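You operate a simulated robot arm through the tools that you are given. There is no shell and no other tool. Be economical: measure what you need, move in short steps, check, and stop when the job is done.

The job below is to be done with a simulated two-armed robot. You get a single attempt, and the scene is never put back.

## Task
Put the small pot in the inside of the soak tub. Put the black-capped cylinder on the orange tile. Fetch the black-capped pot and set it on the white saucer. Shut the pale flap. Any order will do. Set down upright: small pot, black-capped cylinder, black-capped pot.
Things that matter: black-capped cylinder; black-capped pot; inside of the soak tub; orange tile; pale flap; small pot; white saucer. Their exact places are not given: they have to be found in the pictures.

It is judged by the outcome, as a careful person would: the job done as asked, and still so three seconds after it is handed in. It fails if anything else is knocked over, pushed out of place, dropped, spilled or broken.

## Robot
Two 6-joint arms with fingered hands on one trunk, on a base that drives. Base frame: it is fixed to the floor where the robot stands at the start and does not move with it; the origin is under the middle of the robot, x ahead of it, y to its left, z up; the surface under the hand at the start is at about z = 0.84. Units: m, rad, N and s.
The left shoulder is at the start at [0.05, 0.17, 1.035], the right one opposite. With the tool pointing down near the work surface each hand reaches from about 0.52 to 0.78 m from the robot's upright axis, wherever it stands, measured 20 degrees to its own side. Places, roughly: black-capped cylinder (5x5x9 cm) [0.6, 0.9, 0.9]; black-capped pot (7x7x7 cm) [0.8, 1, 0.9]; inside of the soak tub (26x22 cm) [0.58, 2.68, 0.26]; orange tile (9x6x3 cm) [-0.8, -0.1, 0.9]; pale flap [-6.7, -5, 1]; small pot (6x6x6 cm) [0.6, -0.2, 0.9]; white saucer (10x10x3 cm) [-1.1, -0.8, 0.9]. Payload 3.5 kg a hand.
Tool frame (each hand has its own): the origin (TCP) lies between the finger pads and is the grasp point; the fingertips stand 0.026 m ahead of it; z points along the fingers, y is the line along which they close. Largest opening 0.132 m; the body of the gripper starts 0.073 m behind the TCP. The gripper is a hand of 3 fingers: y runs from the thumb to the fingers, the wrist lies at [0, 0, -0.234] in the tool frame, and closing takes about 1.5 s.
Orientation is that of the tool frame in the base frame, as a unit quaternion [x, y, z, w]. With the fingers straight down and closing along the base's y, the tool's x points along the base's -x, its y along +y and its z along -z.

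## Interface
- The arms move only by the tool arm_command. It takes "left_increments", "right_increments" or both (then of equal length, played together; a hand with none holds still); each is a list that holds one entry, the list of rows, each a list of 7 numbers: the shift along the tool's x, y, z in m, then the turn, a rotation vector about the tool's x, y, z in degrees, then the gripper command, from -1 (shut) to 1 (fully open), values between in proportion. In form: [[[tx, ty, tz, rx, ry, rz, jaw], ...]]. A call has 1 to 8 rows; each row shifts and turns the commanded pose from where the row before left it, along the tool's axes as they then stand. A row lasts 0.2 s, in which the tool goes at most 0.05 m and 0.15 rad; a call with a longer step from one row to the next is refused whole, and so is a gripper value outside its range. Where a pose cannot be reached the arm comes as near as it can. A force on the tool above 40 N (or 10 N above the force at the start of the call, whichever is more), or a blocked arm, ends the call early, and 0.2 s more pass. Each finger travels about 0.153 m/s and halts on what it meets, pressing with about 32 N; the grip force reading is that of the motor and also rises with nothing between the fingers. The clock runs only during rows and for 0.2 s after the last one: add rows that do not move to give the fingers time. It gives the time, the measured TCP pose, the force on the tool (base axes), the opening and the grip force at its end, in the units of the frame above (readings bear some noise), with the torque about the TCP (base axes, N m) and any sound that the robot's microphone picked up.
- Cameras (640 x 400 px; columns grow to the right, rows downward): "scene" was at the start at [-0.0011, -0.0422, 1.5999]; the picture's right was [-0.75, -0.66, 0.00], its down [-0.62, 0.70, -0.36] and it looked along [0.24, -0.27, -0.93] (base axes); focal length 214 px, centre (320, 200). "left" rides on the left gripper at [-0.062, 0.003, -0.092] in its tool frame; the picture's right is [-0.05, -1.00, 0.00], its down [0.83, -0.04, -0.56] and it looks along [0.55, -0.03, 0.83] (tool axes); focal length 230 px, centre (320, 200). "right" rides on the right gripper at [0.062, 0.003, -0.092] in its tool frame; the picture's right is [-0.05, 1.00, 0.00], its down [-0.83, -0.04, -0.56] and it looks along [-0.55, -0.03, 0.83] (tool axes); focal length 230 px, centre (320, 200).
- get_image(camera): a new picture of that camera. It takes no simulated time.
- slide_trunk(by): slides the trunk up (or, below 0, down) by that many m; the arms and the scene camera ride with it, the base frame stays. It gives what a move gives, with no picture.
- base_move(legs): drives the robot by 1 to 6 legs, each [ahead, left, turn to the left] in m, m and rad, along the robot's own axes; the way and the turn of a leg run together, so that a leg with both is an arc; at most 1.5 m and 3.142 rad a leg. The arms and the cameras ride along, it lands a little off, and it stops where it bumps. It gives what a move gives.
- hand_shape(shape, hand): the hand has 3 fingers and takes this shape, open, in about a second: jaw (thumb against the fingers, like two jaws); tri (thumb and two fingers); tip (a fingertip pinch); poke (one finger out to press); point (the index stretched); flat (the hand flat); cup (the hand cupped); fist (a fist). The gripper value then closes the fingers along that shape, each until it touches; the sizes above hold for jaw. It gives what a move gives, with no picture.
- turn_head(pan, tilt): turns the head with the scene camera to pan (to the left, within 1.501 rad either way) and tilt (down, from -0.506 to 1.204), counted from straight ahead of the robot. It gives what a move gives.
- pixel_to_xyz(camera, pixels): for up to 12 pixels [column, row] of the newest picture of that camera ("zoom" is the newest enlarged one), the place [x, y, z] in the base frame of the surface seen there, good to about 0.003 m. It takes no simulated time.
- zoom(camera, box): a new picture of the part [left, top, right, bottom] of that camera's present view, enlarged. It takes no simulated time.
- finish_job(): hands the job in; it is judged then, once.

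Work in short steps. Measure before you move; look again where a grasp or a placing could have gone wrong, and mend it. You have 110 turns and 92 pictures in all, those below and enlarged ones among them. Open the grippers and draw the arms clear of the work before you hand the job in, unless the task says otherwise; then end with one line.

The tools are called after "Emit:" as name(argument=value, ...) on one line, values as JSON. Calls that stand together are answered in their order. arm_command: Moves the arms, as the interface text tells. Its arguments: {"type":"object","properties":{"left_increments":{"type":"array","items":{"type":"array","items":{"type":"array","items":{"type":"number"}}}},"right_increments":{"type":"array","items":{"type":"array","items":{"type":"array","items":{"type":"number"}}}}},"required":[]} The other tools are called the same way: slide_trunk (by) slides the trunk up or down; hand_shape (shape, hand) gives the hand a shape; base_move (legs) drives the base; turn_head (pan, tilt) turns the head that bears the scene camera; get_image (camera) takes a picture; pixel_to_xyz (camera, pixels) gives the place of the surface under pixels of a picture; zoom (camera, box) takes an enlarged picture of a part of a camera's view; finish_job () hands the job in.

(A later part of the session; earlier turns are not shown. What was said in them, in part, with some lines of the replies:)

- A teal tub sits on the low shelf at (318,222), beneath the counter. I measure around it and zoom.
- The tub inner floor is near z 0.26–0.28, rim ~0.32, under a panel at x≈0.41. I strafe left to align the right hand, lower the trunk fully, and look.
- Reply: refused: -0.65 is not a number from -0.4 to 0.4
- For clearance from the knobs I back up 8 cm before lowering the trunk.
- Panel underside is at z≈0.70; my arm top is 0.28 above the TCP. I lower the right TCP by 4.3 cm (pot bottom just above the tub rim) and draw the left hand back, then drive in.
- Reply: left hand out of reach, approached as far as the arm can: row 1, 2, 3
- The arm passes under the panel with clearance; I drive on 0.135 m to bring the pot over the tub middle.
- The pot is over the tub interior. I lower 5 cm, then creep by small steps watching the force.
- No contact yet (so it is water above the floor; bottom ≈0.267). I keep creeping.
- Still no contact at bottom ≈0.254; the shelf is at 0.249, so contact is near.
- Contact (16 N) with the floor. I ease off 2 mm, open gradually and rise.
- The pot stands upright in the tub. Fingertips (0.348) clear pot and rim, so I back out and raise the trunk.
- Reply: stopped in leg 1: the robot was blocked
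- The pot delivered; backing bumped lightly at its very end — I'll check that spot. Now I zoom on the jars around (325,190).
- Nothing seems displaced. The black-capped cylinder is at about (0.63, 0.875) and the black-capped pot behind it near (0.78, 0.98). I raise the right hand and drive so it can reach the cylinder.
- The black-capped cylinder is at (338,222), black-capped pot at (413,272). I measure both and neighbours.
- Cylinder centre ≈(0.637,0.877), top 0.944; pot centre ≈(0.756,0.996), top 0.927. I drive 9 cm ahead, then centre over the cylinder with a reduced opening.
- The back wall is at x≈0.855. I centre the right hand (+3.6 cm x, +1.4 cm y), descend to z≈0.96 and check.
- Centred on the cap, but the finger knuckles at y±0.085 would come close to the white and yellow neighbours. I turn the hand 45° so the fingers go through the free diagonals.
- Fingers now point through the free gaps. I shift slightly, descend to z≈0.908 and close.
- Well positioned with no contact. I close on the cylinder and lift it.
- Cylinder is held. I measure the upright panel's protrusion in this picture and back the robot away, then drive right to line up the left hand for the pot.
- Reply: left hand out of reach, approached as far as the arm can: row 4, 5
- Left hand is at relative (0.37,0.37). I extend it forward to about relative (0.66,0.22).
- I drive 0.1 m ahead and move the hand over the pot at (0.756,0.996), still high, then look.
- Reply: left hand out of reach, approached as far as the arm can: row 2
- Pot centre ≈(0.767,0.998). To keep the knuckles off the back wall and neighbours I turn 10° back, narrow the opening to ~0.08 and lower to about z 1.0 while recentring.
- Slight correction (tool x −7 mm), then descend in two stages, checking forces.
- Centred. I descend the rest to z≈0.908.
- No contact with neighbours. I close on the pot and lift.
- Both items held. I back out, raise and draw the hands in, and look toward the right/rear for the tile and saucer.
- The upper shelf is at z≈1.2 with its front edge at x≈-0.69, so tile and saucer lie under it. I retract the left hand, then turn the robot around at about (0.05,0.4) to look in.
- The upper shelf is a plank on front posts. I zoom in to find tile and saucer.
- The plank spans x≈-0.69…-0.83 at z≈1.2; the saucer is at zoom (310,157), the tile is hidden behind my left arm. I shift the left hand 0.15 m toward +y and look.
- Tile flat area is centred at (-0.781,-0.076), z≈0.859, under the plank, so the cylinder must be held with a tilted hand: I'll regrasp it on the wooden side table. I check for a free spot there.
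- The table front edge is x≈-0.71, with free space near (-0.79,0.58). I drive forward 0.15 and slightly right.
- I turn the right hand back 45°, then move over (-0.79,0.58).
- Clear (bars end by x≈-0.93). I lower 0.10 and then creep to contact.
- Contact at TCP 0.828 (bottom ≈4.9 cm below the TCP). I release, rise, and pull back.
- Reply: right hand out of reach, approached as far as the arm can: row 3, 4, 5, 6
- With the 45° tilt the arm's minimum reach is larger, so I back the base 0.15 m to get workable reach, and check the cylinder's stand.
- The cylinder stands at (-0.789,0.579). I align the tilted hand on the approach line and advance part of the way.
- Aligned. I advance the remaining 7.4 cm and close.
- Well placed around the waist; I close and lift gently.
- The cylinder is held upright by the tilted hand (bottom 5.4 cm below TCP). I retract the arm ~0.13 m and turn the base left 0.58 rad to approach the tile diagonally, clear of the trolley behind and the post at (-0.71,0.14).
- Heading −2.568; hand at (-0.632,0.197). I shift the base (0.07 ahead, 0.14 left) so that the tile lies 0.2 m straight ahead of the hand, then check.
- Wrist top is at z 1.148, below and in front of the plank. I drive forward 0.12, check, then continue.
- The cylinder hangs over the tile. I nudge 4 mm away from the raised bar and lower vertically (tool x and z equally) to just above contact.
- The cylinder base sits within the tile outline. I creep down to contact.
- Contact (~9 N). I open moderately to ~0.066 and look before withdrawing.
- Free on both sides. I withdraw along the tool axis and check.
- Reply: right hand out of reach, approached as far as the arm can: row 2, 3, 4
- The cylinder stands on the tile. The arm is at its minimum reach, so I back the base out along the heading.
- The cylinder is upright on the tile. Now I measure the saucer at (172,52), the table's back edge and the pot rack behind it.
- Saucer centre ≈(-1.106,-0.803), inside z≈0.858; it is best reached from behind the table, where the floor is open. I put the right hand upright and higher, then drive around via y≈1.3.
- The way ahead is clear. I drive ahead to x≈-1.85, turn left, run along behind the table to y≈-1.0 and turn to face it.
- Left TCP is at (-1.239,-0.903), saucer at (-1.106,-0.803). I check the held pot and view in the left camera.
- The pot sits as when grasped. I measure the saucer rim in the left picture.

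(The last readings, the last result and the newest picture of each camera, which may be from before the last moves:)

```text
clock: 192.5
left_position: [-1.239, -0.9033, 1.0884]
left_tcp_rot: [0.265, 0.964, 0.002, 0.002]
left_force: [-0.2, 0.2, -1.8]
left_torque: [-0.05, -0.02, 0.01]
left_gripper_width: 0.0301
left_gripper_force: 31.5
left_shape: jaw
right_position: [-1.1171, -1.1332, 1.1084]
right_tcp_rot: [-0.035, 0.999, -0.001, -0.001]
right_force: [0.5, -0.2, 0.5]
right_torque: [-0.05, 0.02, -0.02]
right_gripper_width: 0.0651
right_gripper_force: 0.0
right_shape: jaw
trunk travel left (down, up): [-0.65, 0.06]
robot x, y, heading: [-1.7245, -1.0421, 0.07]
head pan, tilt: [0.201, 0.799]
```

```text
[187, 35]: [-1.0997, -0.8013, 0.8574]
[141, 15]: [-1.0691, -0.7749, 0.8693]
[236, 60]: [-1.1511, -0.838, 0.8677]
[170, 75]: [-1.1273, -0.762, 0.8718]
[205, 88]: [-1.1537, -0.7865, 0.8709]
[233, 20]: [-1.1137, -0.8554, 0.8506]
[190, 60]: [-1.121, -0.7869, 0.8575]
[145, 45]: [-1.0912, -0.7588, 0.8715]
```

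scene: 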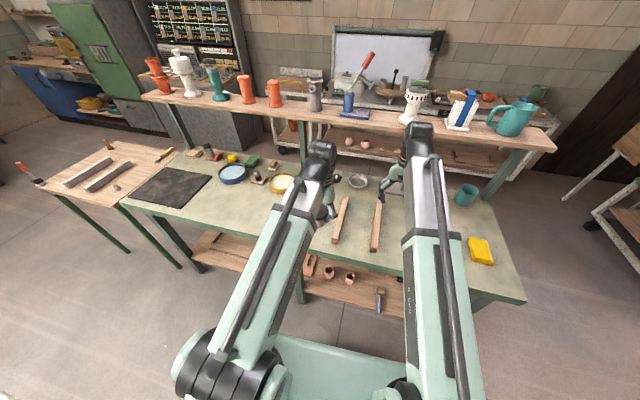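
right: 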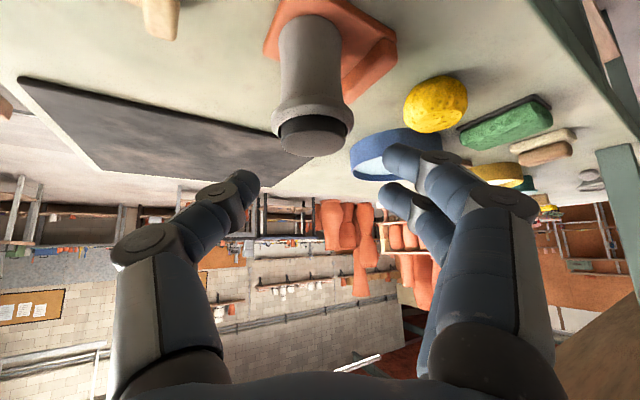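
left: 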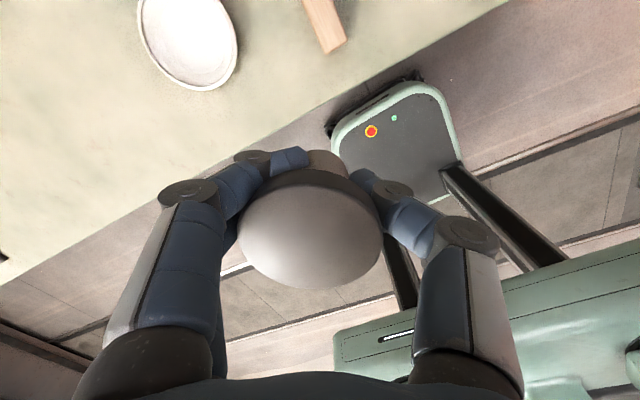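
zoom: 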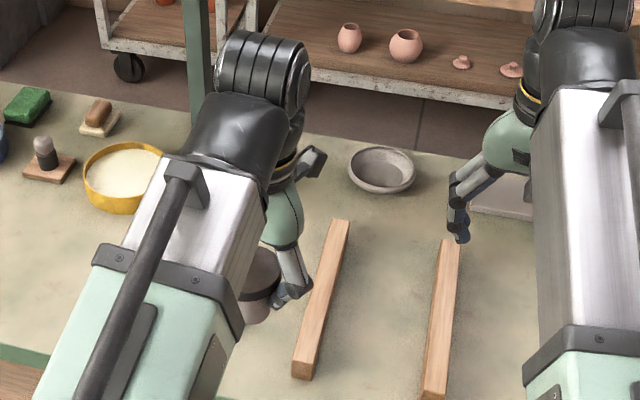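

Saucer centre ≈(-1.109,-0.806). I move the pot over it and descend partly.

Emit:
arm_command(left_increments=[[[-0.0155, 0.0375, 0, 0, 0, 0, -1], [-0.0155, 0.0375, 0, 0, 0, 0, -1], [-0.0155, 0.0375, 0, 0, 0, 0, -1], [-0.0155, 0.0375, 0, 0, 0, 0, -1], [0, 0, 0.04, 0, 0, 0, -1], [0, 0, 0.04, 0, 0, 0, -1], [0, 0, 0.03, 0, 0, 0, -1], [0, 0, 0, 0, 0, 0, -1]]])

Emit:
get_image(camera="left")

```text
clock: 194.3
left_position: [-1.1057, -0.8067, 0.9782]
left_tcp_rot: [0.266, 0.964, 0.002, 0.001]
left_force: [-0.4, 0.3, -1.7]
left_torque: [-0.04, -0.04, -0.01]
left_gripper_width: 0.0304
left_gripper_force: 31.7
left_shape: jaw
right_position: [-1.1158, -1.1323, 1.1088]
right_tcp_rot: [-0.034, 0.999, -0.002, -0.001]
right_force: [-0.1, 0.1, -0.5]
right_torque: [0.0, 0.01, 0.01]
right_gripper_width: 0.0655
right_gripper_force: 0.0
right_shape: jaw
trunk travel left (down, up): [-0.65, 0.06]
robot x, y, heading: [-1.728, -1.0359, 0.07]
head pan, tilt: [0.201, 0.799]
```

```text
20 pictures are left
```

left: 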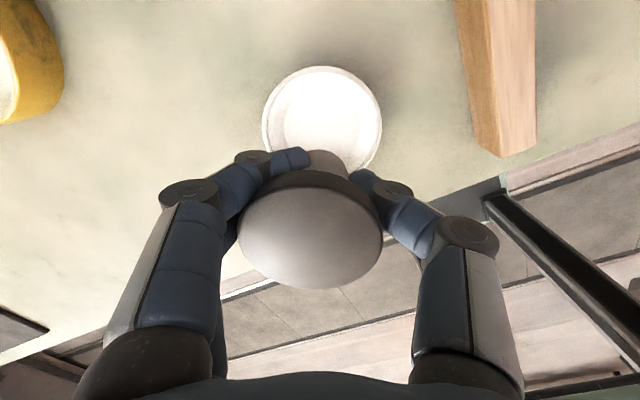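

Centred within a few mm. I lower 6.5 cm, then creep.

Emit:
arm_command(left_increments=[[[-0.002, 0.002, 0.02, 0, 0, 0, -1], [0, 0, 0.025, 0, 0, 0, -1], [0, 0, 0.018, 0, 0, 0, -1], [0, 0, 0, 0, 0, 0, -1]]])

Emit:
arm_command(left_increments=[[[0, 0, 0.003, 0, 0, 0, -1], [0, 0, 0.002, 0, 0, 0, -1]]])

Emit:
arm_command(left_increments=[[[0, 0, 0.002, 0, 0, 0, -1], [0, 0, 0.002, 0, 0, 0, -1]]])

Emit:
get_image(camera="left")

```text
clock: 195.3
left_position: [-1.1031, -0.8064, 0.9132]
left_tcp_rot: [0.265, 0.964, 0.002, 0.002]
left_force: [-0.6, 0.3, -1.5]
left_torque: [-0.04, -0.01, -0.02]
left_gripper_width: 0.0303
left_gripper_force: 32.1
left_shape: jaw
right_position: [-1.1182, -1.1328, 1.1094]
right_tcp_rot: [-0.035, 0.999, -0.001, -0.001]
right_force: [-1.0, 0.1, 0.4]
right_torque: [-0.02, -0.01, 0.01]
right_gripper_width: 0.0654
right_gripper_force: 0.0
right_shape: jaw
trunk travel left (down, up): [-0.65, 0.06]
robot x, y, heading: [-1.7237, -1.0416, 0.067]
head pan, tilt: [0.201, 0.799]
```

```text
clock: 195.9
left_position: [-1.1029, -0.8058, 0.9101]
left_tcp_rot: [0.266, 0.964, 0.003, 0.001]
left_force: [0.0, 0.3, -2.5]
left_torque: [0.01, -0.04, 0.0]
left_gripper_width: 0.0302
left_gripper_force: 31.9
left_shape: jaw
right_position: [-1.1164, -1.1328, 1.1098]
right_tcp_rot: [-0.034, 0.999, -0.002, -0.001]
right_force: [0.0, -0.1, -0.2]
right_torque: [-0.03, 0.0, -0.03]
right_gripper_width: 0.0655
right_gripper_force: 0.1
right_shape: jaw
trunk travel left (down, up): [-0.65, 0.06]
robot x, y, heading: [-1.7271, -1.0402, 0.068]
head pan, tilt: [0.201, 0.799]
```

```text
clock: 196.5
left_position: [-1.1036, -0.8042, 0.906]
left_tcp_rot: [0.266, 0.964, 0.003, 0.001]
left_force: [-0.2, 0.9, -2.1]
left_torque: [-0.02, 0.0, 0.01]
left_gripper_width: 0.0302
left_gripper_force: 31.7
left_shape: jaw
right_position: [-1.1168, -1.133, 1.1096]
right_tcp_rot: [-0.035, 0.999, 0.0, -0.001]
right_force: [0.3, 0.3, -0.1]
right_torque: [0.0, 0.0, 0.03]
right_gripper_width: 0.0654
right_gripper_force: 0.0
right_shape: jaw
trunk travel left (down, up): [-0.65, 0.06]
robot x, y, heading: [-1.7301, -1.0412, 0.073]
head pan, tilt: [0.201, 0.799]
```

```text
19 pictures are left
```

left: 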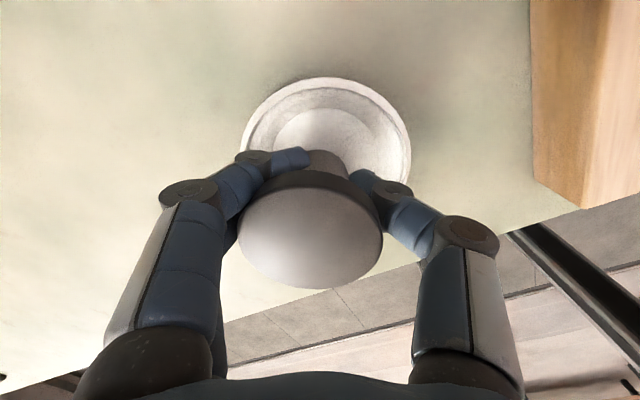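

Not yet in contact; the saucer well lies ~5 mm further along −tool x. I shift and continue creeping.

Emit:
arm_command(left_increments=[[[-0.005, 0, 0, 0, 0, 0, -1], [0, 0, 0.002, 0, 0, 0, -1], [0, 0, 0, 0, 0, 0, -1]]])

Emit:
arm_command(left_increments=[[[0, 0, 0.002, 0, 0, 0, -1], [0, 0, 0, 0, 0, 0, -1]]])

Emit:
arm_command(left_increments=[[[0, 0, 0.002, 0, 0, 0, -1], [0, 0, 0, 0, 0, 0, -1]]])

```text
clock: 197.3
left_position: [-1.0988, -0.8077, 0.904]
left_tcp_rot: [0.266, 0.964, 0.002, 0.001]
left_force: [0.5, 0.5, 0.5]
left_torque: [0.02, 0.03, 0.04]
left_gripper_width: 0.0303
left_gripper_force: 32.1
left_shape: jaw
right_position: [-1.1159, -1.1322, 1.1084]
right_tcp_rot: [-0.035, 0.999, -0.001, -0.001]
right_force: [0.4, 0.4, 0.3]
right_torque: [0.02, 0.0, -0.01]
right_gripper_width: 0.0655
right_gripper_force: 0.0
right_shape: jaw
trunk travel left (down, up): [-0.65, 0.06]
robot x, y, heading: [-1.7258, -1.0399, 0.066]
head pan, tilt: [0.201, 0.799]
```

```text
clock: 197.9
left_position: [-1.1007, -0.8076, 0.903]
left_tcp_rot: [0.267, 0.964, 0.003, 0.003]
left_force: [2.0, -1.8, 7.5]
left_torque: [0.14, -0.02, -0.02]
left_gripper_width: 0.0305
left_gripper_force: 31.3
left_shape: jaw
right_position: [-1.1158, -1.1334, 1.1094]
right_tcp_rot: [-0.036, 0.999, 0.0, -0.001]
right_force: [0.9, 0.1, -0.3]
right_torque: [-0.01, 0.01, 0.01]
right_gripper_width: 0.0654
right_gripper_force: 0.0
right_shape: jaw
trunk travel left (down, up): [-0.65, 0.06]
robot x, y, heading: [-1.7254, -1.0428, 0.069]
head pan, tilt: [0.201, 0.799]
```

```text
clock: 198.5
left_position: [-1.1005, -0.8082, 0.903]
left_tcp_rot: [0.266, 0.964, 0.003, 0.002]
left_force: [5.1, -3.9, 17.1]
left_torque: [0.26, -0.21, -0.07]
left_gripper_width: 0.0308
left_gripper_force: 32.2
left_shape: jaw
right_position: [-1.1161, -1.135, 1.1104]
right_tcp_rot: [-0.036, 0.999, -0.001, -0.001]
right_force: [0.1, 0.0, -0.1]
right_torque: [-0.02, -0.01, 0.03]
right_gripper_width: 0.0655
right_gripper_force: 0.0
right_shape: jaw
trunk travel left (down, up): [-0.65, 0.06]
robot x, y, heading: [-1.7227, -1.0369, 0.076]
head pan, tilt: [0.201, 0.799]
```

Contact, with a lateral push toward (+x,−y): the base touches the sloped side. I lift 4 mm, shift 4 mm that way and lower again.

Emit:
arm_command(left_increments=[[[0, 0, -0.005, 0, 0, 0, -1], [-0.004, 0, 0, 0, 0, 0, -1], [0, 0, 0.002, 0, 0, 0, -1], [0, 0, 0, 0, 0, 0, -1]]])

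Emit:
arm_command(left_increments=[[[0, 0, 0.002, 0, 0, 0, -1], [0, 0, 0, 0, 0, 0, -1]]])

Emit:
get_image(camera="left")

```text
clock: 199.5
left_position: [-1.0969, -0.8101, 0.9044]
left_tcp_rot: [0.266, 0.964, 0.002, 0.001]
left_force: [0.0, -0.2, 0.6]
left_torque: [0.05, 0.02, -0.04]
left_gripper_width: 0.0308
left_gripper_force: 31.3
left_shape: jaw
right_position: [-1.1165, -1.1325, 1.1093]
right_tcp_rot: [-0.035, 0.999, 0.0, -0.001]
right_force: [1.0, 0.2, -0.4]
right_torque: [-0.01, 0.03, 0.0]
right_gripper_width: 0.0654
right_gripper_force: 0.0
right_shape: jaw
trunk travel left (down, up): [-0.65, 0.06]
robot x, y, heading: [-1.7275, -1.0404, 0.073]
head pan, tilt: [0.201, 0.799]
```

```text
clock: 200.1
left_position: [-1.0978, -0.8097, 0.9032]
left_tcp_rot: [0.266, 0.964, 0.004, 0.003]
left_force: [0.4, -1.9, 9.3]
left_torque: [0.19, -0.01, 0.01]
left_gripper_width: 0.0308
left_gripper_force: 31.7
left_shape: jaw
right_position: [-1.1173, -1.1337, 1.1093]
right_tcp_rot: [-0.035, 0.999, -0.002, 0.0]
right_force: [-0.1, -0.3, 0.2]
right_torque: [-0.01, -0.01, -0.05]
right_gripper_width: 0.0654
right_gripper_force: 0.1
right_shape: jaw
trunk travel left (down, up): [-0.65, 0.06]
robot x, y, heading: [-1.7259, -1.038, 0.069]
head pan, tilt: [0.201, 0.799]
```

```text
18 pictures are left
```

left: 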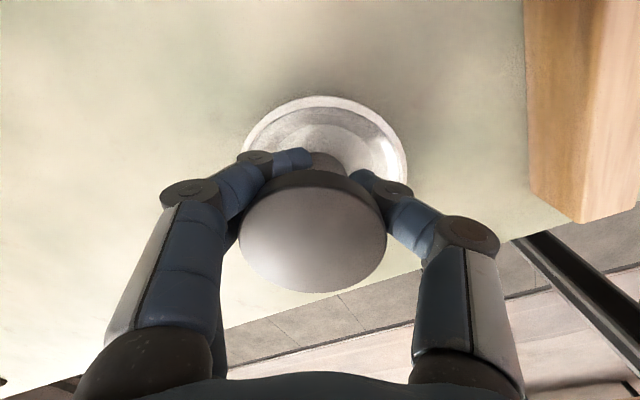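

Now nearly pure vertical contact and the pot is concentric with the saucer. I release slowly.

Emit:
arm_command(left_increments=[[[0, 0, 0, 0, 0, 0, -0.45], [0, 0, 0, 0, 0, 0, -0.3], [0, 0, 0, 0, 0, 0, -0.1], [0, 0, 0, 0, 0, 0, 0.1], [0, 0, 0, 0, 0, 0, 0.25], [0, 0, 0, 0, 0, 0, 0.25]]])

Emit:
get_image(camera="left")

```text
clock: 201.5
left_position: [-1.0973, -0.8093, 0.9019]
left_tcp_rot: [0.265, 0.964, 0.002, 0.001]
left_force: [-0.1, 1.2, -0.1]
left_torque: [0.0, -0.02, 0.01]
left_gripper_width: 0.082
left_gripper_force: 0.1
left_shape: jaw
right_position: [-1.1157, -1.1332, 1.1091]
right_tcp_rot: [-0.035, 0.999, -0.001, -0.001]
right_force: [-0.6, 0.6, -0.1]
right_torque: [-0.01, -0.02, 0.05]
right_gripper_width: 0.0652
right_gripper_force: 0.0
right_shape: jaw
trunk travel left (down, up): [-0.65, 0.06]
robot x, y, heading: [-1.7247, -1.039, 0.077]
head pan, tilt: [0.201, 0.799]
```

```text
17 pictures are left
```

left: 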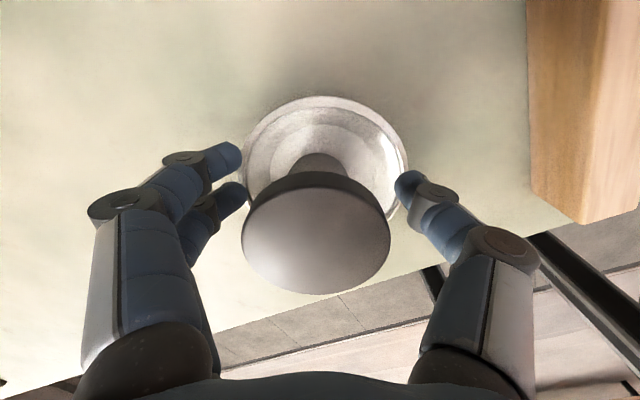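

The pot stands freely and I see clearance at both sides of the cap. I rise straight up and look.

Emit:
arm_command(left_increments=[[[0, 0, -0.02, 0, 0, 0, 0.25], [0, 0, -0.03, 0, 0, 0, 0.3], [0, 0, -0.04, 0, 0, 0, 0.3], [0, 0, -0.04, 0, 0, 0, 0.3], [0, 0, -0.04, 0, 0, 0, 0.3]]])

Emit:
get_image(camera="left")

```text
clock: 202.7
left_position: [-1.0988, -0.8095, 1.0724]
left_tcp_rot: [0.265, 0.964, 0.002, 0.002]
left_force: [0.1, 0.0, 0.7]
left_torque: [-0.02, 0.01, -0.03]
left_gripper_width: 0.0852
left_gripper_force: 0.1
left_shape: jaw
right_position: [-1.116, -1.1332, 1.1089]
right_tcp_rot: [-0.035, 0.999, -0.002, -0.001]
right_force: [0.1, 0.0, 0.2]
right_torque: [0.01, 0.0, 0.01]
right_gripper_width: 0.0653
right_gripper_force: 0.1
right_shape: jaw
trunk travel left (down, up): [-0.65, 0.06]
robot x, y, heading: [-1.7293, -1.0409, 0.07]
head pan, tilt: [0.201, 0.799]
```

```text
16 pictures are left
```

left: 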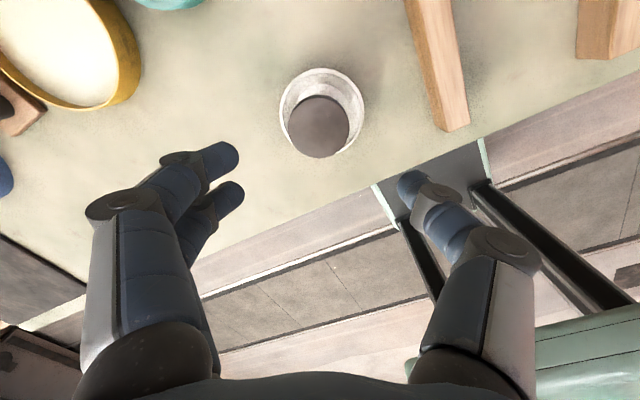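

The pot stands on the saucer; I check the cap is level, then draw back and look toward the flap.

Emit:
pixel_to_xyz(camera="left", pixels=[[318, 128], [295, 125], [343, 125], [318, 104], [318, 150]])

Emit:
base_move(legs=[[-0.4, 0, 0], [0, 0, -1.57], [0, 0, -0.8]])

Emit:
turn_head(pan=0.0, tilt=0.25)

Emit:
get_image(camera="scene")

```text
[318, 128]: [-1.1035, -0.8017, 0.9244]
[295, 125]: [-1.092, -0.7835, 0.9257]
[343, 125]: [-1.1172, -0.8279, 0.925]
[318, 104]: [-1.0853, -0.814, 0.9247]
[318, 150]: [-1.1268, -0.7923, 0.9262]
```

```text
clock: 211.2
left_position: [-2.4239, -1.6709, 1.0712]
left_tcp_rot: [0.994, 0.111, -0.001, 0.003]
left_force: [-0.2, -0.2, 0.1]
left_torque: [0.0, 0.01, -0.01]
left_gripper_width: 0.0853
left_gripper_force: 0.0
left_shape: jaw
right_position: [-2.6338, -1.4232, 1.1092]
right_tcp_rot: [0.915, 0.403, 0.0, -0.001]
right_force: [-0.2, 0.0, 0.2]
right_torque: [0.0, 0.01, 0.0]
right_gripper_width: 0.0654
right_gripper_force: 0.0
right_shape: jaw
trunk travel left (down, up): [-0.65, 0.06]
robot x, y, heading: [-2.1267, -1.0701, -2.309]
head pan, tilt: [0.201, 0.799]
```

```text
clock: 212.2
left_position: [-2.4243, -1.6709, 1.0712]
left_tcp_rot: [0.994, 0.111, 0.0, 0.003]
left_force: [-0.2, -0.9, 0.1]
left_torque: [-0.01, 0.02, 0.0]
left_gripper_width: 0.0854
left_gripper_force: 0.1
left_shape: jaw
right_position: [-2.6347, -1.4237, 1.1082]
right_tcp_rot: [0.915, 0.403, 0.001, -0.001]
right_force: [-0.5, -0.1, -0.6]
right_torque: [0.01, 0.0, 0.0]
right_gripper_width: 0.0654
right_gripper_force: 0.1
right_shape: jaw
trunk travel left (down, up): [-0.65, 0.06]
robot x, y, heading: [-2.1304, -1.0678, -2.304]
head pan, tilt: [0.0, 0.25]
```

```text
15 pictures are left
```

scene: 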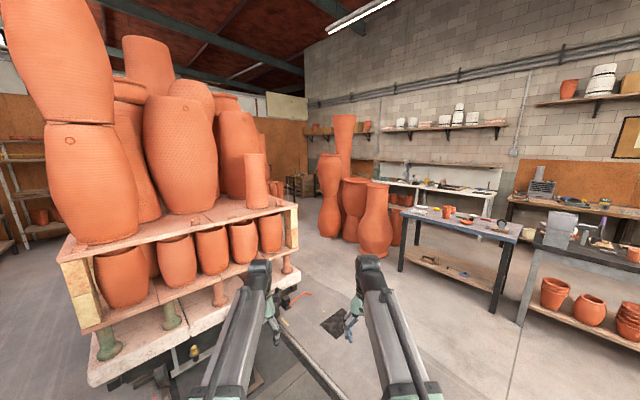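

The cap is level. The flap lies at heading ≈−2.43, i.e. near pixel (348,170), partly behind tall pots; I zoom.

Emit:
zoom(camera="scene", box=[270, 100, 530, 270])

Emit:
pixel_to_xyz(camera="scene", pixels=[[375, 250], [330, 230], [400, 270], [450, 250], [490, 310], [345, 325], [420, 180], [300, 185], [260, 300], [290, 280], [470, 190], [350, 200]])

```text
2.35 times, centred on (400, 185) of scene
```

zoom: 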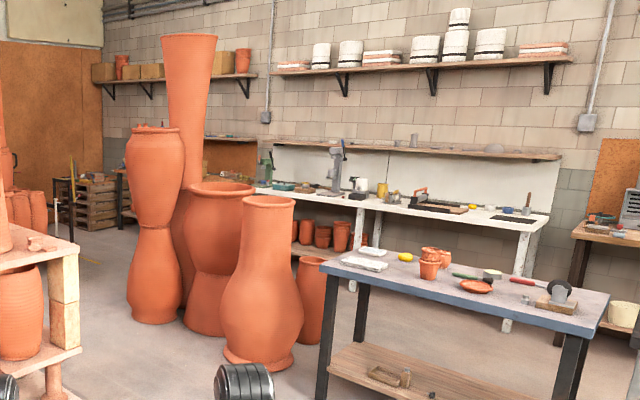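

```text
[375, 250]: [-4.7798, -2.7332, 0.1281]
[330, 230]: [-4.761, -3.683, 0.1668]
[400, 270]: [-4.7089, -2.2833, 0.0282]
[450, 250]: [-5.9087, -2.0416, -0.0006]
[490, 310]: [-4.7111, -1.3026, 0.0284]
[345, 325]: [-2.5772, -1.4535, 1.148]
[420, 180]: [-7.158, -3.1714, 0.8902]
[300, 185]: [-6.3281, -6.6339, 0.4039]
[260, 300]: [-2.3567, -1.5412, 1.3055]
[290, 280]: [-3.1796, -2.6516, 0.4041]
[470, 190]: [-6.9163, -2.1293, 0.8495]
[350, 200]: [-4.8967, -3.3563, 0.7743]
```

Route: pass between the pot cart (corner ≈(-3.2,-2.65)) and tall pots (≈(-4.8,-3.2)). I drive to (-3.6,-1.7), turn and continue to about (-3.95,-3.4), then look.

Emit:
base_move(legs=[[0, 0, -0.433], [1.5, 0, 0], [0.1, 0, 0], [0, 0, 0.987]])

Emit:
get_image(camera="scene")

```text
clock: 224.2
left_position: [-3.5909, -2.3236, 1.0726]
left_tcp_rot: [0.933, 0.361, 0.0, 0.003]
left_force: [0.3, 0.2, 0.0]
left_torque: [0.03, -0.02, 0.04]
left_gripper_width: 0.0853
left_gripper_force: 0.1
left_shape: jaw
right_position: [-3.8963, -2.2133, 1.1079]
right_tcp_rot: [0.781, 0.624, 0.001, -0.001]
right_force: [-0.7, 1.0, -0.4]
right_torque: [-0.01, 0.01, 0.02]
right_gripper_width: 0.0655
right_gripper_force: 0.0
right_shape: jaw
trunk travel left (down, up): [-0.65, 0.06]
robot x, y, heading: [-3.6302, -1.6568, -1.792]
head pan, tilt: [0.0, 0.25]
```

```text
13 pictures are left
```

scene: 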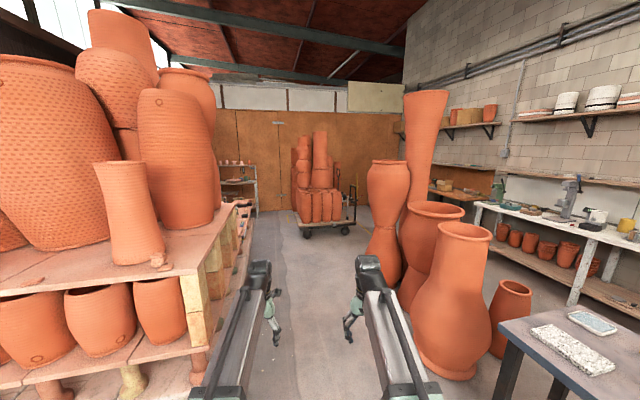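

A clear passage lies ahead. I measure its sides and the bench beyond.

Emit:
pixel_to_xyz(camera="scene", pixels=[[200, 365], [225, 285], [245, 240], [375, 280], [440, 365], [410, 300], [305, 230], [350, 228], [445, 190], [310, 350], [437, 215], [388, 270]])

Emit:
base_move(legs=[[1.3, 0, 0.0]])

Emit:
turn_head(pan=-0.7, tilt=0.3)

Emit:
get_image(camera="scene")

```text
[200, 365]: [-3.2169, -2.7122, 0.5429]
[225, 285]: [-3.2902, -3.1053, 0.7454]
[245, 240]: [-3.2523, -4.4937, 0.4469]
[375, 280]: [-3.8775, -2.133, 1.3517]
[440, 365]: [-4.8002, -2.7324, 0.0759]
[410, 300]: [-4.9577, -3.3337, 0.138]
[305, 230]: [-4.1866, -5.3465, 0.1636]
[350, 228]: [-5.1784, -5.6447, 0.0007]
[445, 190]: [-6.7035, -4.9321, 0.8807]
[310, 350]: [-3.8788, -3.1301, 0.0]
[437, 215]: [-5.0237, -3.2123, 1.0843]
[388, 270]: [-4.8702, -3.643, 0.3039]
```

```text
clock: 230.8
left_position: [-3.8983, -3.6032, 1.0714]
left_tcp_rot: [0.935, 0.355, 0.0, 0.003]
left_force: [0.4, -0.2, -0.2]
left_torque: [0.06, 0.0, -0.01]
left_gripper_width: 0.0853
left_gripper_force: 0.0
left_shape: jaw
right_position: [-4.2023, -3.4883, 1.1093]
right_tcp_rot: [0.786, 0.618, 0.0, -0.001]
right_force: [-0.1, 0.0, 0.5]
right_torque: [-0.01, -0.02, -0.04]
right_gripper_width: 0.0654
right_gripper_force: 0.1
right_shape: jaw
trunk travel left (down, up): [-0.65, 0.06]
robot x, y, heading: [-3.9335, -2.9332, -1.805]
head pan, tilt: [0.0, 0.25]
```

```text
clock: 231.9
left_position: [-3.8988, -3.6038, 1.0717]
left_tcp_rot: [0.935, 0.355, 0.001, 0.003]
left_force: [-0.1, -1.1, -0.4]
left_torque: [0.02, -0.05, 0.05]
left_gripper_width: 0.0855
left_gripper_force: 0.1
left_shape: jaw
right_position: [-4.202, -3.4878, 1.1094]
right_tcp_rot: [0.786, 0.618, 0.001, -0.001]
right_force: [0.1, -0.6, 0.8]
right_torque: [0.02, -0.01, 0.03]
right_gripper_width: 0.0656
right_gripper_force: 0.1
right_shape: jaw
trunk travel left (down, up): [-0.65, 0.06]
robot x, y, heading: [-3.9288, -2.9357, -1.803]
head pan, tilt: [-0.7, 0.3]
```

```text
12 pictures are left
```

scene: 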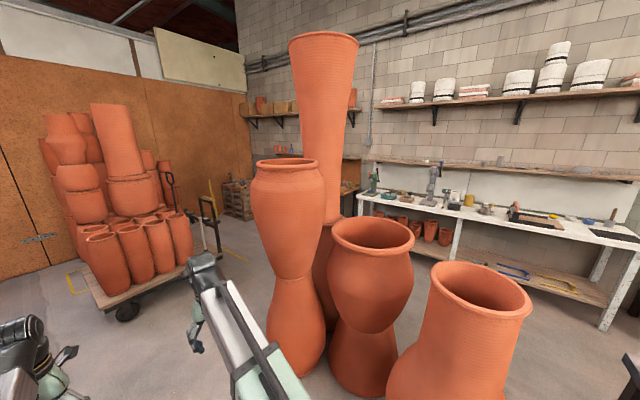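

I measure the cart, tall pots' base and the far bench to plan the gap.

Emit:
pixel_to_xyz(camera="scene", pixels=[[128, 312], [188, 268], [215, 250], [270, 350], [300, 385], [240, 215], [355, 185], [372, 190], [250, 260], [255, 190]])

Emit:
base_move(legs=[[1.2, 0.0, 0.0]])

Emit:
base_move(legs=[[0, 0.0, -0.95]])

Emit:
turn_head(pan=0, tilt=0.35)

Emit:
get_image(camera="scene")

```text
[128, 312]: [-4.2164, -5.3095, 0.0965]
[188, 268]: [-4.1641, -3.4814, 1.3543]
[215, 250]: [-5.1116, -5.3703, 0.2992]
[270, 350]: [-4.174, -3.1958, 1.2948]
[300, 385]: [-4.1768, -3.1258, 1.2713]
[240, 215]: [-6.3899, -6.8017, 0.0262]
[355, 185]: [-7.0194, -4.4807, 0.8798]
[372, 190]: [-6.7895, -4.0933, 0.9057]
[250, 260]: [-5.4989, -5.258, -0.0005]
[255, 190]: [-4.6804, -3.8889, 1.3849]
```

```text
clock: 238.0
left_position: [-4.1555, -4.7834, 1.0717]
left_tcp_rot: [0.931, 0.364, 0.0, 0.003]
left_force: [0.4, 0.1, -0.2]
left_torque: [-0.03, 0.03, 0.01]
left_gripper_width: 0.0853
left_gripper_force: 0.1
left_shape: jaw
right_position: [-4.4598, -4.6758, 1.1091]
right_tcp_rot: [0.779, 0.627, 0.0, -0.001]
right_force: [-0.5, -0.1, 0.0]
right_torque: [0.03, -0.01, 0.02]
right_gripper_width: 0.0654
right_gripper_force: 0.0
right_shape: jaw
trunk travel left (down, up): [-0.65, 0.06]
robot x, y, heading: [-4.1964, -4.1127, -1.789]
head pan, tilt: [-0.7, 0.3]
```

```text
clock: 240.8
left_position: [-4.7195, -4.5368, 1.0719]
left_tcp_rot: [0.994, -0.105, -0.002, 0.002]
left_force: [0.3, -0.5, 0.1]
left_torque: [0.0, 0.01, 0.03]
left_gripper_width: 0.0856
left_gripper_force: 0.1
left_shape: jaw
right_position: [-4.8058, -4.2241, 1.1092]
right_tcp_rot: [0.98, 0.198, 0.0, -0.001]
right_force: [-0.2, -0.3, -0.3]
right_torque: [-0.04, 0.01, 0.0]
right_gripper_width: 0.0654
right_gripper_force: 0.1
right_shape: jaw
trunk travel left (down, up): [-0.65, 0.06]
robot x, y, heading: [-4.1996, -4.1126, -2.742]
head pan, tilt: [-0.7, 0.3]
```

```text
clock: 241.9
left_position: [-4.7183, -4.5359, 1.072]
left_tcp_rot: [0.994, -0.106, -0.001, 0.002]
left_force: [-0.6, 0.0, -0.3]
left_torque: [0.02, -0.01, 0.03]
left_gripper_width: 0.0854
left_gripper_force: 0.0
left_shape: jaw
right_position: [-4.8065, -4.2243, 1.1089]
right_tcp_rot: [0.98, 0.198, 0.001, -0.001]
right_force: [-0.4, -0.2, -0.4]
right_torque: [0.0, -0.02, -0.02]
right_gripper_width: 0.0656
right_gripper_force: 0.0
right_shape: jaw
trunk travel left (down, up): [-0.65, 0.06]
robot x, y, heading: [-4.2049, -4.1133, -2.745]
head pan, tilt: [0.0, 0.351]
```

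```text
11 pictures are left
```

scene: 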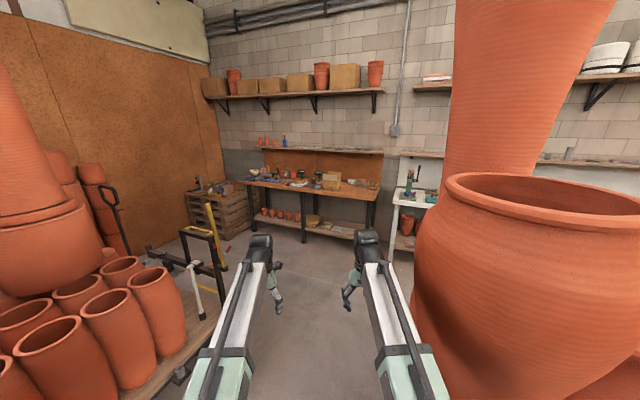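

The bench with an open box near (330,178) is ahead. I drive 1.0 m and zoom on it.

Emit:
base_move(legs=[[1.0, 0.0, 0.0]])

Emit:
zoom(camera="scene", box=[220, 140, 400, 260])

```text
clock: 247.1
left_position: [-5.6472, -4.9246, 1.0712]
left_tcp_rot: [0.994, -0.107, 0.0, 0.002]
left_force: [0.1, -0.3, 0.7]
left_torque: [0.0, -0.02, 0.01]
left_gripper_width: 0.0855
left_gripper_force: 0.0
left_shape: jaw
right_position: [-5.7334, -4.6113, 1.1083]
right_tcp_rot: [0.981, 0.196, 0.0, -0.001]
right_force: [0.2, 0.5, -0.8]
right_torque: [-0.01, -0.01, -0.01]
right_gripper_width: 0.0652
right_gripper_force: 0.1
right_shape: jaw
trunk travel left (down, up): [-0.65, 0.06]
robot x, y, heading: [-5.1223, -4.5053, -2.743]
head pan, tilt: [0.0, 0.351]
```

```text
3.33 times, centred on (310, 200) of scene
```

zoom: 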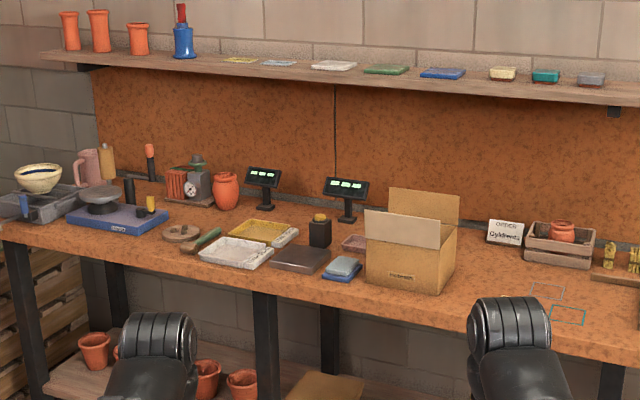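

A cardboard box holds a pale front flap at zoom (402,228) standing open. I measure the flap and box corners.

Emit:
pixel_to_xyz(camera="zoom", pixels=[[369, 213], [438, 222], [437, 245], [371, 237], [404, 229], [391, 190], [457, 198], [455, 224], [400, 270], [445, 265], [367, 280], [435, 290]])

Emit:
zoom(camera="scene", box=[310, 185, 360, 235])

```text
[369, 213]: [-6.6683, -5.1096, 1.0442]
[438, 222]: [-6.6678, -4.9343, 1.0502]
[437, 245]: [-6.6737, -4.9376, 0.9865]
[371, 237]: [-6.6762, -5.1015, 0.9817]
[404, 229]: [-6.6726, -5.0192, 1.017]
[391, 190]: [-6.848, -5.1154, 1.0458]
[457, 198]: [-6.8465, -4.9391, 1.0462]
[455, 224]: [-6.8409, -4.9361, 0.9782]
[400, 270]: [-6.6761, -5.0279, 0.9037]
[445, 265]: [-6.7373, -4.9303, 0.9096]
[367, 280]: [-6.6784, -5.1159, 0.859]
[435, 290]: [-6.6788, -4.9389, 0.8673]
```

```text
8.00 times, centred on (335, 210) of scene
```

zoom: 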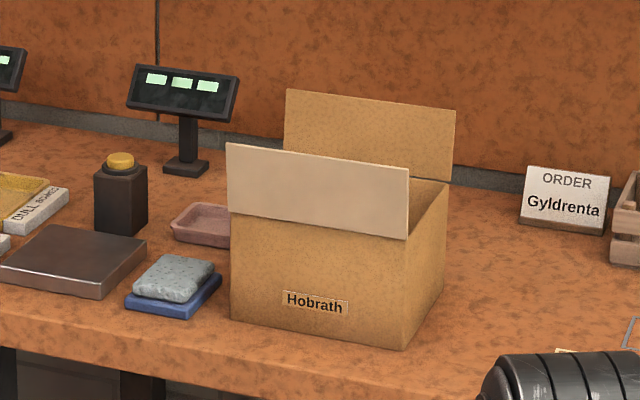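

Box front face is x≈-6.677, top z≈0.975, y -5.115…-4.935; the pale flap stands up to z≈1.05 at its front edge and must be folded back (−x). I turn square to the bench, come nearer, and prepare the left hand: straight, closed, raised.

Emit:
base_move(legs=[[0, 0, -0.3986], [0.5, 0.32, 0]])

Emit:
arm_command(left_increments=[[[0, 0, -0.02, 0, 0, -7, 0], [0, 0, -0.02, 0, 0, -7, -0.4], [0, 0, -0.01, 0, 0, -7, -0.8], [0, 0, 0, 0, 0, -7, -1], [0, 0, 0, 0, 0, -7, -1], [0, 0, 0, 0, 0, 0, -1], [0, 0, 0, 0, 0, 0, -1]]])

Emit:
turn_head(pan=0.2, tilt=0.6)

Emit:
get_image(camera="scene")

```text
clock: 251.7
left_position: [-6.2781, -5.01, 1.0714]
left_tcp_rot: [0.953, -0.304, -0.002, 0.002]
left_force: [0.4, 0.8, -0.1]
left_torque: [0.02, 0.0, 0.0]
left_gripper_width: 0.0854
left_gripper_force: 0.0
left_shape: jaw
right_position: [-6.2332, -4.6885, 1.1095]
right_tcp_rot: [1.0, -0.005, 0.001, -0.001]
right_force: [0.7, -0.3, -0.3]
right_torque: [0.03, -0.02, 0.02]
right_gripper_width: 0.0656
right_gripper_force: 0.2
right_shape: jaw
trunk travel left (down, up): [-0.65, 0.06]
robot x, y, heading: [-5.6311, -4.8269, 3.133]
head pan, tilt: [0.0, 0.351]
```

```text
clock: 253.3
left_position: [-6.2771, -5.0102, 1.1223]
left_tcp_rot: [1.0, -0.003, -0.001, 0.002]
left_force: [0.3, 0.8, 0.5]
left_torque: [0.0, 0.0, -0.01]
left_gripper_width: 0.0
left_gripper_force: 31.8
left_shape: jaw
right_position: [-6.2339, -4.6876, 1.1092]
right_tcp_rot: [1.0, -0.006, 0.0, -0.001]
right_force: [0.0, -0.2, 0.1]
right_torque: [-0.01, -0.01, 0.01]
right_gripper_width: 0.0654
right_gripper_force: 0.0
right_shape: jaw
trunk travel left (down, up): [-0.65, 0.06]
robot x, y, heading: [-5.6289, -4.8282, 3.134]
head pan, tilt: [0.0, 0.351]
```

```text
clock: 254.1
left_position: [-6.2766, -5.0122, 1.1222]
left_tcp_rot: [1.0, -0.004, -0.003, 0.002]
left_force: [0.0, 1.1, 0.7]
left_torque: [0.01, 0.03, -0.01]
left_gripper_width: 0.0001
left_gripper_force: 32.4
left_shape: jaw
right_position: [-6.2324, -4.6889, 1.1084]
right_tcp_rot: [1.0, -0.005, 0.001, 0.0]
right_force: [-0.1, 0.0, 0.6]
right_torque: [0.04, -0.01, 0.01]
right_gripper_width: 0.0657
right_gripper_force: 0.2
right_shape: jaw
trunk travel left (down, up): [-0.65, 0.06]
robot x, y, heading: [-5.628, -4.8277, 3.137]
head pan, tilt: [0.201, 0.6]
```

```text
8 pictures are left
```

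scene: 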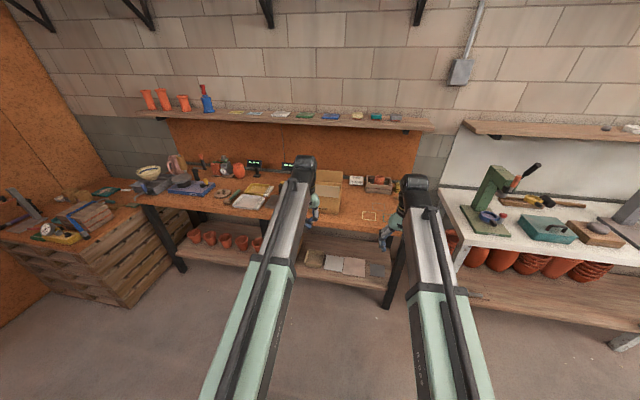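

I measure the wall shelf's front and bench edge, then drive 0.33 m ahead to bring the closed fingers in front of the flap.

Emit:
pixel_to_xyz(camera="scene", pixels=[[345, 125], [230, 122], [340, 225], [330, 185], [370, 216]])

Emit:
base_move(legs=[[0.33, 0, 0]])

Emit:
zoom(camera="scene", box=[250, 130, 400, 260])

```text
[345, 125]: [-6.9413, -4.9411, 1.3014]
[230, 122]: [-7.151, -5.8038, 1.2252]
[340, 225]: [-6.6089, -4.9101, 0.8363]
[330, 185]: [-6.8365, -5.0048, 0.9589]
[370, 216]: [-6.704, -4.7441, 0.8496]
```

```text
clock: 256.2
left_position: [-6.6098, -5.0081, 1.1212]
left_tcp_rot: [1.0, -0.005, -0.002, 0.002]
left_force: [-1.1, 0.2, 0.0]
left_torque: [-0.01, -0.03, -0.03]
left_gripper_width: 0.0
left_gripper_force: 32.3
left_shape: jaw
right_position: [-6.5636, -4.687, 1.1077]
right_tcp_rot: [1.0, -0.006, 0.002, 0.0]
right_force: [-0.9, 0.3, 0.1]
right_torque: [-0.01, -0.03, -0.01]
right_gripper_width: 0.0651
right_gripper_force: 0.0
right_shape: jaw
trunk travel left (down, up): [-0.65, 0.06]
robot x, y, heading: [-5.9642, -4.825, 3.131]
head pan, tilt: [0.201, 0.6]
```

```text
3.08 times, centred on (325, 195) of scene
```

zoom: 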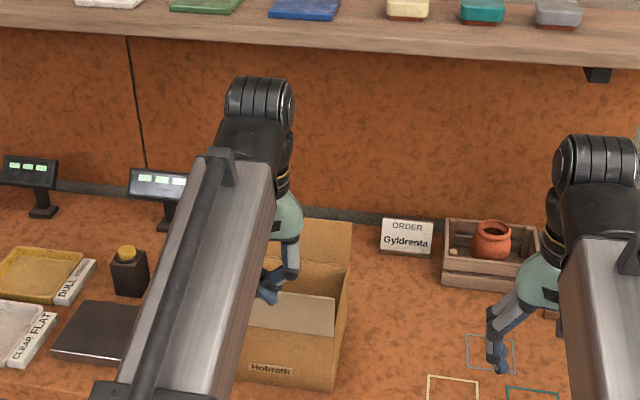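

Everything is clear (wall shelf front x≈-6.94 at z 1.30). I lower the closed fingers to the flap's upper part and push it backward in an arc.

Emit:
arm_command(left_increments=[[[0, 0.01, 0.03, 0, 0, 0, -1], [0, 0, 0.035, 0, 0, 0, -1], [-0.02, 0, 0, 0, 0, 0, -1], [-0.02, 0, 0, 0, 0, 0, -1], [0, 0, 0, 0, 0, 0, -1]]])

Emit:
arm_command(left_increments=[[[-0.02, 0, 0.002, 0, 0, 0, -1], [-0.02, 0, 0.004, 0, 0, 0, -1], [-0.013, 0, 0.006, 0, 0, 0, -1], [-0.012, 0, 0.01, 0, 0, 0, -1], [0, 0, 0, 0, 0, 0, -1]]])

Emit:
get_image(camera="left")

```text
clock: 257.4
left_position: [-6.6498, -5.0176, 1.0576]
left_tcp_rot: [1.0, -0.005, -0.002, 0.001]
left_force: [0.9, -0.9, 0.7]
left_torque: [0.03, 0.04, 0.0]
left_gripper_width: 0.0001
left_gripper_force: 31.8
left_shape: jaw
right_position: [-6.5631, -4.6866, 1.1093]
right_tcp_rot: [1.0, -0.005, 0.002, -0.001]
right_force: [1.0, -0.5, 0.1]
right_torque: [-0.01, -0.03, 0.0]
right_gripper_width: 0.0654
right_gripper_force: 0.0
right_shape: jaw
trunk travel left (down, up): [-0.65, 0.06]
robot x, y, heading: [-5.9649, -4.8257, 3.135]
head pan, tilt: [0.201, 0.6]
```

```text
clock: 258.6
left_position: [-6.7051, -5.0171, 1.0336]
left_tcp_rot: [1.0, -0.005, -0.003, 0.002]
left_force: [-0.5, 0.7, -0.2]
left_torque: [0.01, 0.0, 0.01]
left_gripper_width: 0.0
left_gripper_force: 31.8
left_shape: jaw
left hand out of reach, approached as far as the arm can: row 4
right_position: [-6.5644, -4.6861, 1.1089]
right_tcp_rot: [1.0, -0.006, 0.001, 0.0]
right_force: [-0.4, -0.5, 0.2]
right_torque: [0.02, -0.01, -0.05]
right_gripper_width: 0.0657
right_gripper_force: 0.1
right_shape: jaw
trunk travel left (down, up): [-0.65, 0.06]
robot x, y, heading: [-5.9634, -4.8259, 3.131]
head pan, tilt: [0.201, 0.6]
```

```text
6 pictures are left
```

left: 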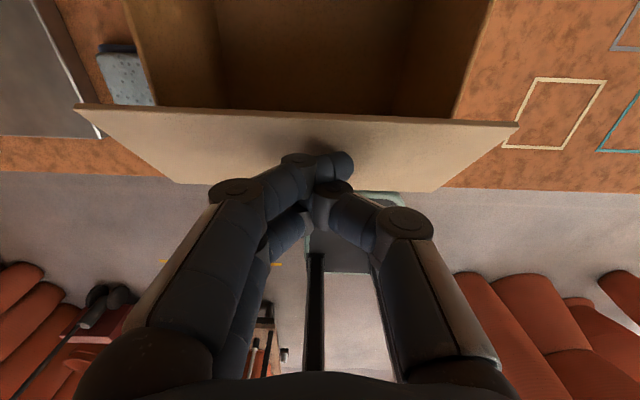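

The flap is folding. The arm is at its forward limit, so I nudge the base 2.5 cm ahead and then press down.

Emit:
base_move(legs=[[0.025, 0, 0]])

Emit:
arm_command(left_increments=[[[0, 0, 0.01, 0, 0, 0, -1], [0, 0, 0.008, 0, 0, 0, -1], [0, 0, 0.006, 0, 0, 0, -1], [0, 0, 0, 0, 0, 0, -1]]])

Emit:
get_image(camera="left")

```text
clock: 259.5
left_position: [-6.732, -5.0168, 1.0329]
left_tcp_rot: [1.0, -0.005, -0.002, 0.002]
left_force: [-0.7, 0.0, -0.4]
left_torque: [-0.03, 0.0, 0.01]
left_gripper_width: 0.0
left_gripper_force: 32.0
left_shape: jaw
right_position: [-6.5906, -4.6859, 1.1076]
right_tcp_rot: [1.0, -0.005, 0.002, -0.001]
right_force: [-0.4, -0.2, 0.2]
right_torque: [0.02, -0.03, 0.0]
right_gripper_width: 0.0652
right_gripper_force: 0.0
right_shape: jaw
trunk travel left (down, up): [-0.65, 0.06]
robot x, y, heading: [-5.9904, -4.8279, 3.13]
head pan, tilt: [0.201, 0.6]
```

```text
clock: 260.5
left_position: [-6.73, -5.0164, 1.0109]
left_tcp_rot: [1.0, -0.005, -0.003, 0.002]
left_force: [0.6, 0.5, 1.1]
left_torque: [0.03, 0.0, 0.0]
left_gripper_width: 0.0
left_gripper_force: 32.3
left_shape: jaw
right_position: [-6.5875, -4.6854, 1.1092]
right_tcp_rot: [1.0, -0.006, 0.001, -0.001]
right_force: [0.4, 0.0, -0.5]
right_torque: [0.01, -0.01, -0.01]
right_gripper_width: 0.0653
right_gripper_force: 0.0
right_shape: jaw
trunk travel left (down, up): [-0.65, 0.06]
robot x, y, heading: [-5.991, -4.826, 3.13]
head pan, tilt: [0.201, 0.6]
```

```text
5 pictures are left
```

left: 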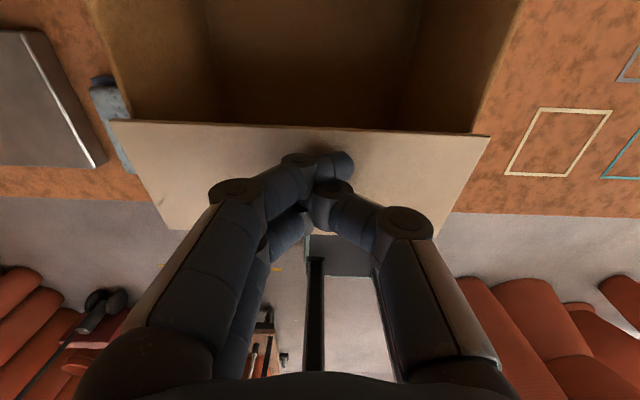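

I measure the flap's slope from this picture (free edge versus near the hinge).

Emit:
pixel_to_xyz(camera="left", pixels=[[200, 132], [200, 160], [200, 190], [430, 145], [430, 180], [430, 215], [120, 110], [500, 120]])

```text
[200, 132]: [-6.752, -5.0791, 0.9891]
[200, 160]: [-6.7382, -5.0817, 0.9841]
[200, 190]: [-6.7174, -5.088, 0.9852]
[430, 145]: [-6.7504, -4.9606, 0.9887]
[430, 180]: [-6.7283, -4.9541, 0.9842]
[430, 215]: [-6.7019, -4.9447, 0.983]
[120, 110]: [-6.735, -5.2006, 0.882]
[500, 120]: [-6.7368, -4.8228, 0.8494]
```

It is almost flat (edge 0.989, hinge ≈0.981). I press a few mm more, watching the force.

Emit:
arm_command(left_increments=[[[0, 0, 0.003, 0, 0, 0, -1], [0, 0, 0, 0, 0, 0, -1]]])

Emit:
arm_command(left_increments=[[[0, 0, 0.003, 0, 0, 0, -1], [0, 0, 0, 0, 0, 0, -1]]])

Emit:
arm_command(left_increments=[[[0, 0, 0.003, 0, 0, 0, -1], [0, 0, 0, 0, 0, 0, -1]]])

```text
clock: 261.1
left_position: [-6.7294, -5.017, 1.0076]
left_tcp_rot: [1.0, -0.005, -0.003, 0.002]
left_force: [-0.3, 0.3, -0.2]
left_torque: [0.01, -0.03, 0.01]
left_gripper_width: 0.0
left_gripper_force: 32.3
left_shape: jaw
right_position: [-6.5886, -4.6856, 1.1096]
right_tcp_rot: [1.0, -0.005, 0.0, 0.0]
right_force: [0.6, 0.0, -0.6]
right_torque: [0.0, 0.02, -0.04]
right_gripper_width: 0.0652
right_gripper_force: 0.1
right_shape: jaw
trunk travel left (down, up): [-0.65, 0.06]
robot x, y, heading: [-5.9909, -4.8254, 3.131]
head pan, tilt: [0.201, 0.6]
```

```text
clock: 261.7
left_position: [-6.7306, -5.0164, 1.0048]
left_tcp_rot: [1.0, -0.004, -0.004, 0.001]
left_force: [-0.7, 0.0, 0.7]
left_torque: [-0.04, 0.0, 0.01]
left_gripper_width: 0.0
left_gripper_force: 32.2
left_shape: jaw
right_position: [-6.5893, -4.6853, 1.1089]
right_tcp_rot: [1.0, -0.006, 0.001, -0.001]
right_force: [0.3, -0.7, 0.4]
right_torque: [-0.03, -0.01, -0.02]
right_gripper_width: 0.0654
right_gripper_force: 0.0
right_shape: jaw
trunk travel left (down, up): [-0.65, 0.06]
robot x, y, heading: [-5.9909, -4.8266, 3.133]
head pan, tilt: [0.201, 0.6]
```

```text
clock: 262.3
left_position: [-6.7302, -5.0153, 1.0012]
left_tcp_rot: [1.0, -0.005, -0.005, 0.002]
left_force: [-2.0, -0.4, 6.2]
left_torque: [0.03, -0.02, -0.01]
left_gripper_width: 0.0
left_gripper_force: 31.7
left_shape: jaw
right_position: [-6.5879, -4.6849, 1.1091]
right_tcp_rot: [1.0, -0.005, 0.0, -0.001]
right_force: [0.0, 0.8, -0.6]
right_torque: [0.01, -0.01, 0.01]
right_gripper_width: 0.0654
right_gripper_force: 0.0
right_shape: jaw
trunk travel left (down, up): [-0.65, 0.06]
robot x, y, heading: [-5.9895, -4.8281, 3.13]
head pan, tilt: [0.201, 0.6]
```

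A firm stop is felt (6 N). I lift straight up, back off and check whether the flap stays shut.

Emit:
arm_command(left_increments=[[[0, 0, -0.01, 0, 0, 0, -1], [0, 0, -0.03, 0, 0, 0, -1], [0, 0, -0.04, 0, 0, 0, -1], [0, 0, -0.04, 0, 0, 0, -1]]])

Emit:
base_move(legs=[[-0.35, 0, 0]])

Emit:
zoom(camera="scene", box=[250, 130, 400, 260])

```text
clock: 263.3
left_position: [-6.711, -5.0144, 1.1188]
left_tcp_rot: [1.0, -0.004, -0.005, 0.002]
left_force: [0.8, -0.6, -0.1]
left_torque: [0.01, 0.01, 0.0]
left_gripper_width: 0.0001
left_gripper_force: 32.3
left_shape: jaw
left hand out of reach, approached as far as the arm can: row 3, 4
right_position: [-6.5882, -4.6856, 1.1083]
right_tcp_rot: [1.0, -0.005, 0.001, -0.002]
right_force: [0.4, 0.5, -0.5]
right_torque: [0.0, 0.01, 0.02]
right_gripper_width: 0.0654
right_gripper_force: 0.0
right_shape: jaw
trunk travel left (down, up): [-0.65, 0.06]
robot x, y, heading: [-5.9867, -4.8248, 3.131]
head pan, tilt: [0.201, 0.6]
```

```text
clock: 265.6
left_position: [-6.3555, -5.0215, 1.1192]
left_tcp_rot: [1.0, -0.001, -0.005, 0.002]
left_force: [0.2, 0.3, 0.0]
left_torque: [0.0, -0.01, 0.02]
left_gripper_width: 0.0001
left_gripper_force: 31.8
left_shape: jaw
right_position: [-6.2345, -4.6912, 1.1094]
right_tcp_rot: [1.0, -0.001, 0.001, -0.002]
right_force: [-0.3, -0.6, -0.1]
right_torque: [0.02, 0.01, 0.0]
right_gripper_width: 0.0655
right_gripper_force: 0.0
right_shape: jaw
trunk travel left (down, up): [-0.65, 0.06]
robot x, y, heading: [-5.6356, -4.8259, 3.14]
head pan, tilt: [0.201, 0.6]
```

```text
3.08 times, centred on (325, 195) of scene
```

zoom: 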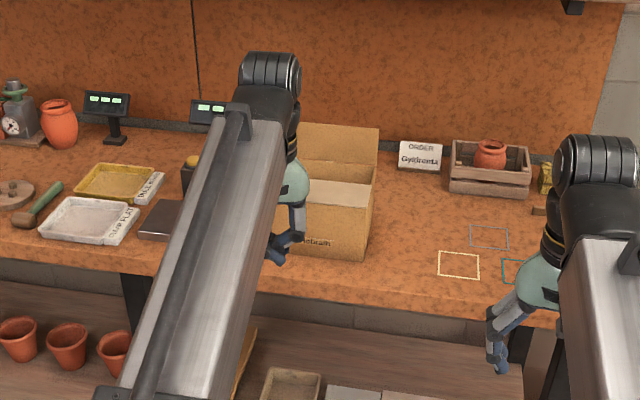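

Emit:
pixel_to_xyz(camera="zoom", pixels=[[345, 205], [345, 195], [345, 186], [360, 200], [365, 187], [330, 198], [345, 225], [350, 140]])

Emit:
arm_command(left_increments=[[[0, 0, 0, 0, 0, 0, -0.5], [0, 0, 0, 0, 0, 0, 0.5], [0, 0, 0, 0, 0, 0, 1], [0, 0, 0, 0, 0, 0, 1], [0, 0, 0, 0, 0, 0, 1]]], right_increments=[[[0, 0, 0, 0, 0, 0, 0.5], [0, 0, 0, 0, 0, 0, 0.7], [0, 0, 0, 0, 0, 0, 1], [0, 0, 0, 0, 0, 0, 1], [0, 0, 0, 0, 0, 0, 1]]])

```text
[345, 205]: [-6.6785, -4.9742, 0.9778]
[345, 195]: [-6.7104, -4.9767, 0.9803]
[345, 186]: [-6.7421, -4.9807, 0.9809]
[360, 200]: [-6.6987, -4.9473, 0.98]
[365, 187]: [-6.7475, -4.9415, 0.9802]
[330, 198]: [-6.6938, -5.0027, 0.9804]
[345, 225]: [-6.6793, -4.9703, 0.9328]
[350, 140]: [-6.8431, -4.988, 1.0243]
```

```text
clock: 266.8
left_position: [-6.3559, -5.0218, 1.1189]
left_tcp_rot: [1.0, -0.001, -0.005, 0.002]
left_force: [-0.5, -0.8, -0.8]
left_torque: [0.01, -0.06, 0.01]
left_gripper_width: 0.1317
left_gripper_force: 0.0
left_shape: jaw
right_position: [-6.2345, -4.6915, 1.1091]
right_tcp_rot: [1.0, -0.001, 0.0, -0.002]
right_force: [-0.7, 0.2, 0.0]
right_torque: [0.02, 0.01, -0.02]
right_gripper_width: 0.1318
right_gripper_force: 0.1
right_shape: jaw
trunk travel left (down, up): [-0.65, 0.06]
robot x, y, heading: [-5.6352, -4.829, 3.14]
head pan, tilt: [0.201, 0.6]
```

The flap is flat (z 0.980 from hinge to edge), the box front is still at x≈-6.679, the grippers are open, and the arms are clear of the work. I hand the job in.

Emit:
finish_job()

```text
The job is handed in.
```

All four tasks are done and handed in: the small pot is in the soak tub, the black-capped cylinder is on the orange tile, the black-capped pot is on the white saucer, and the pale flap is shut. The base bumped something lightly while backing out from the tub; a later look showed nothing displaced.
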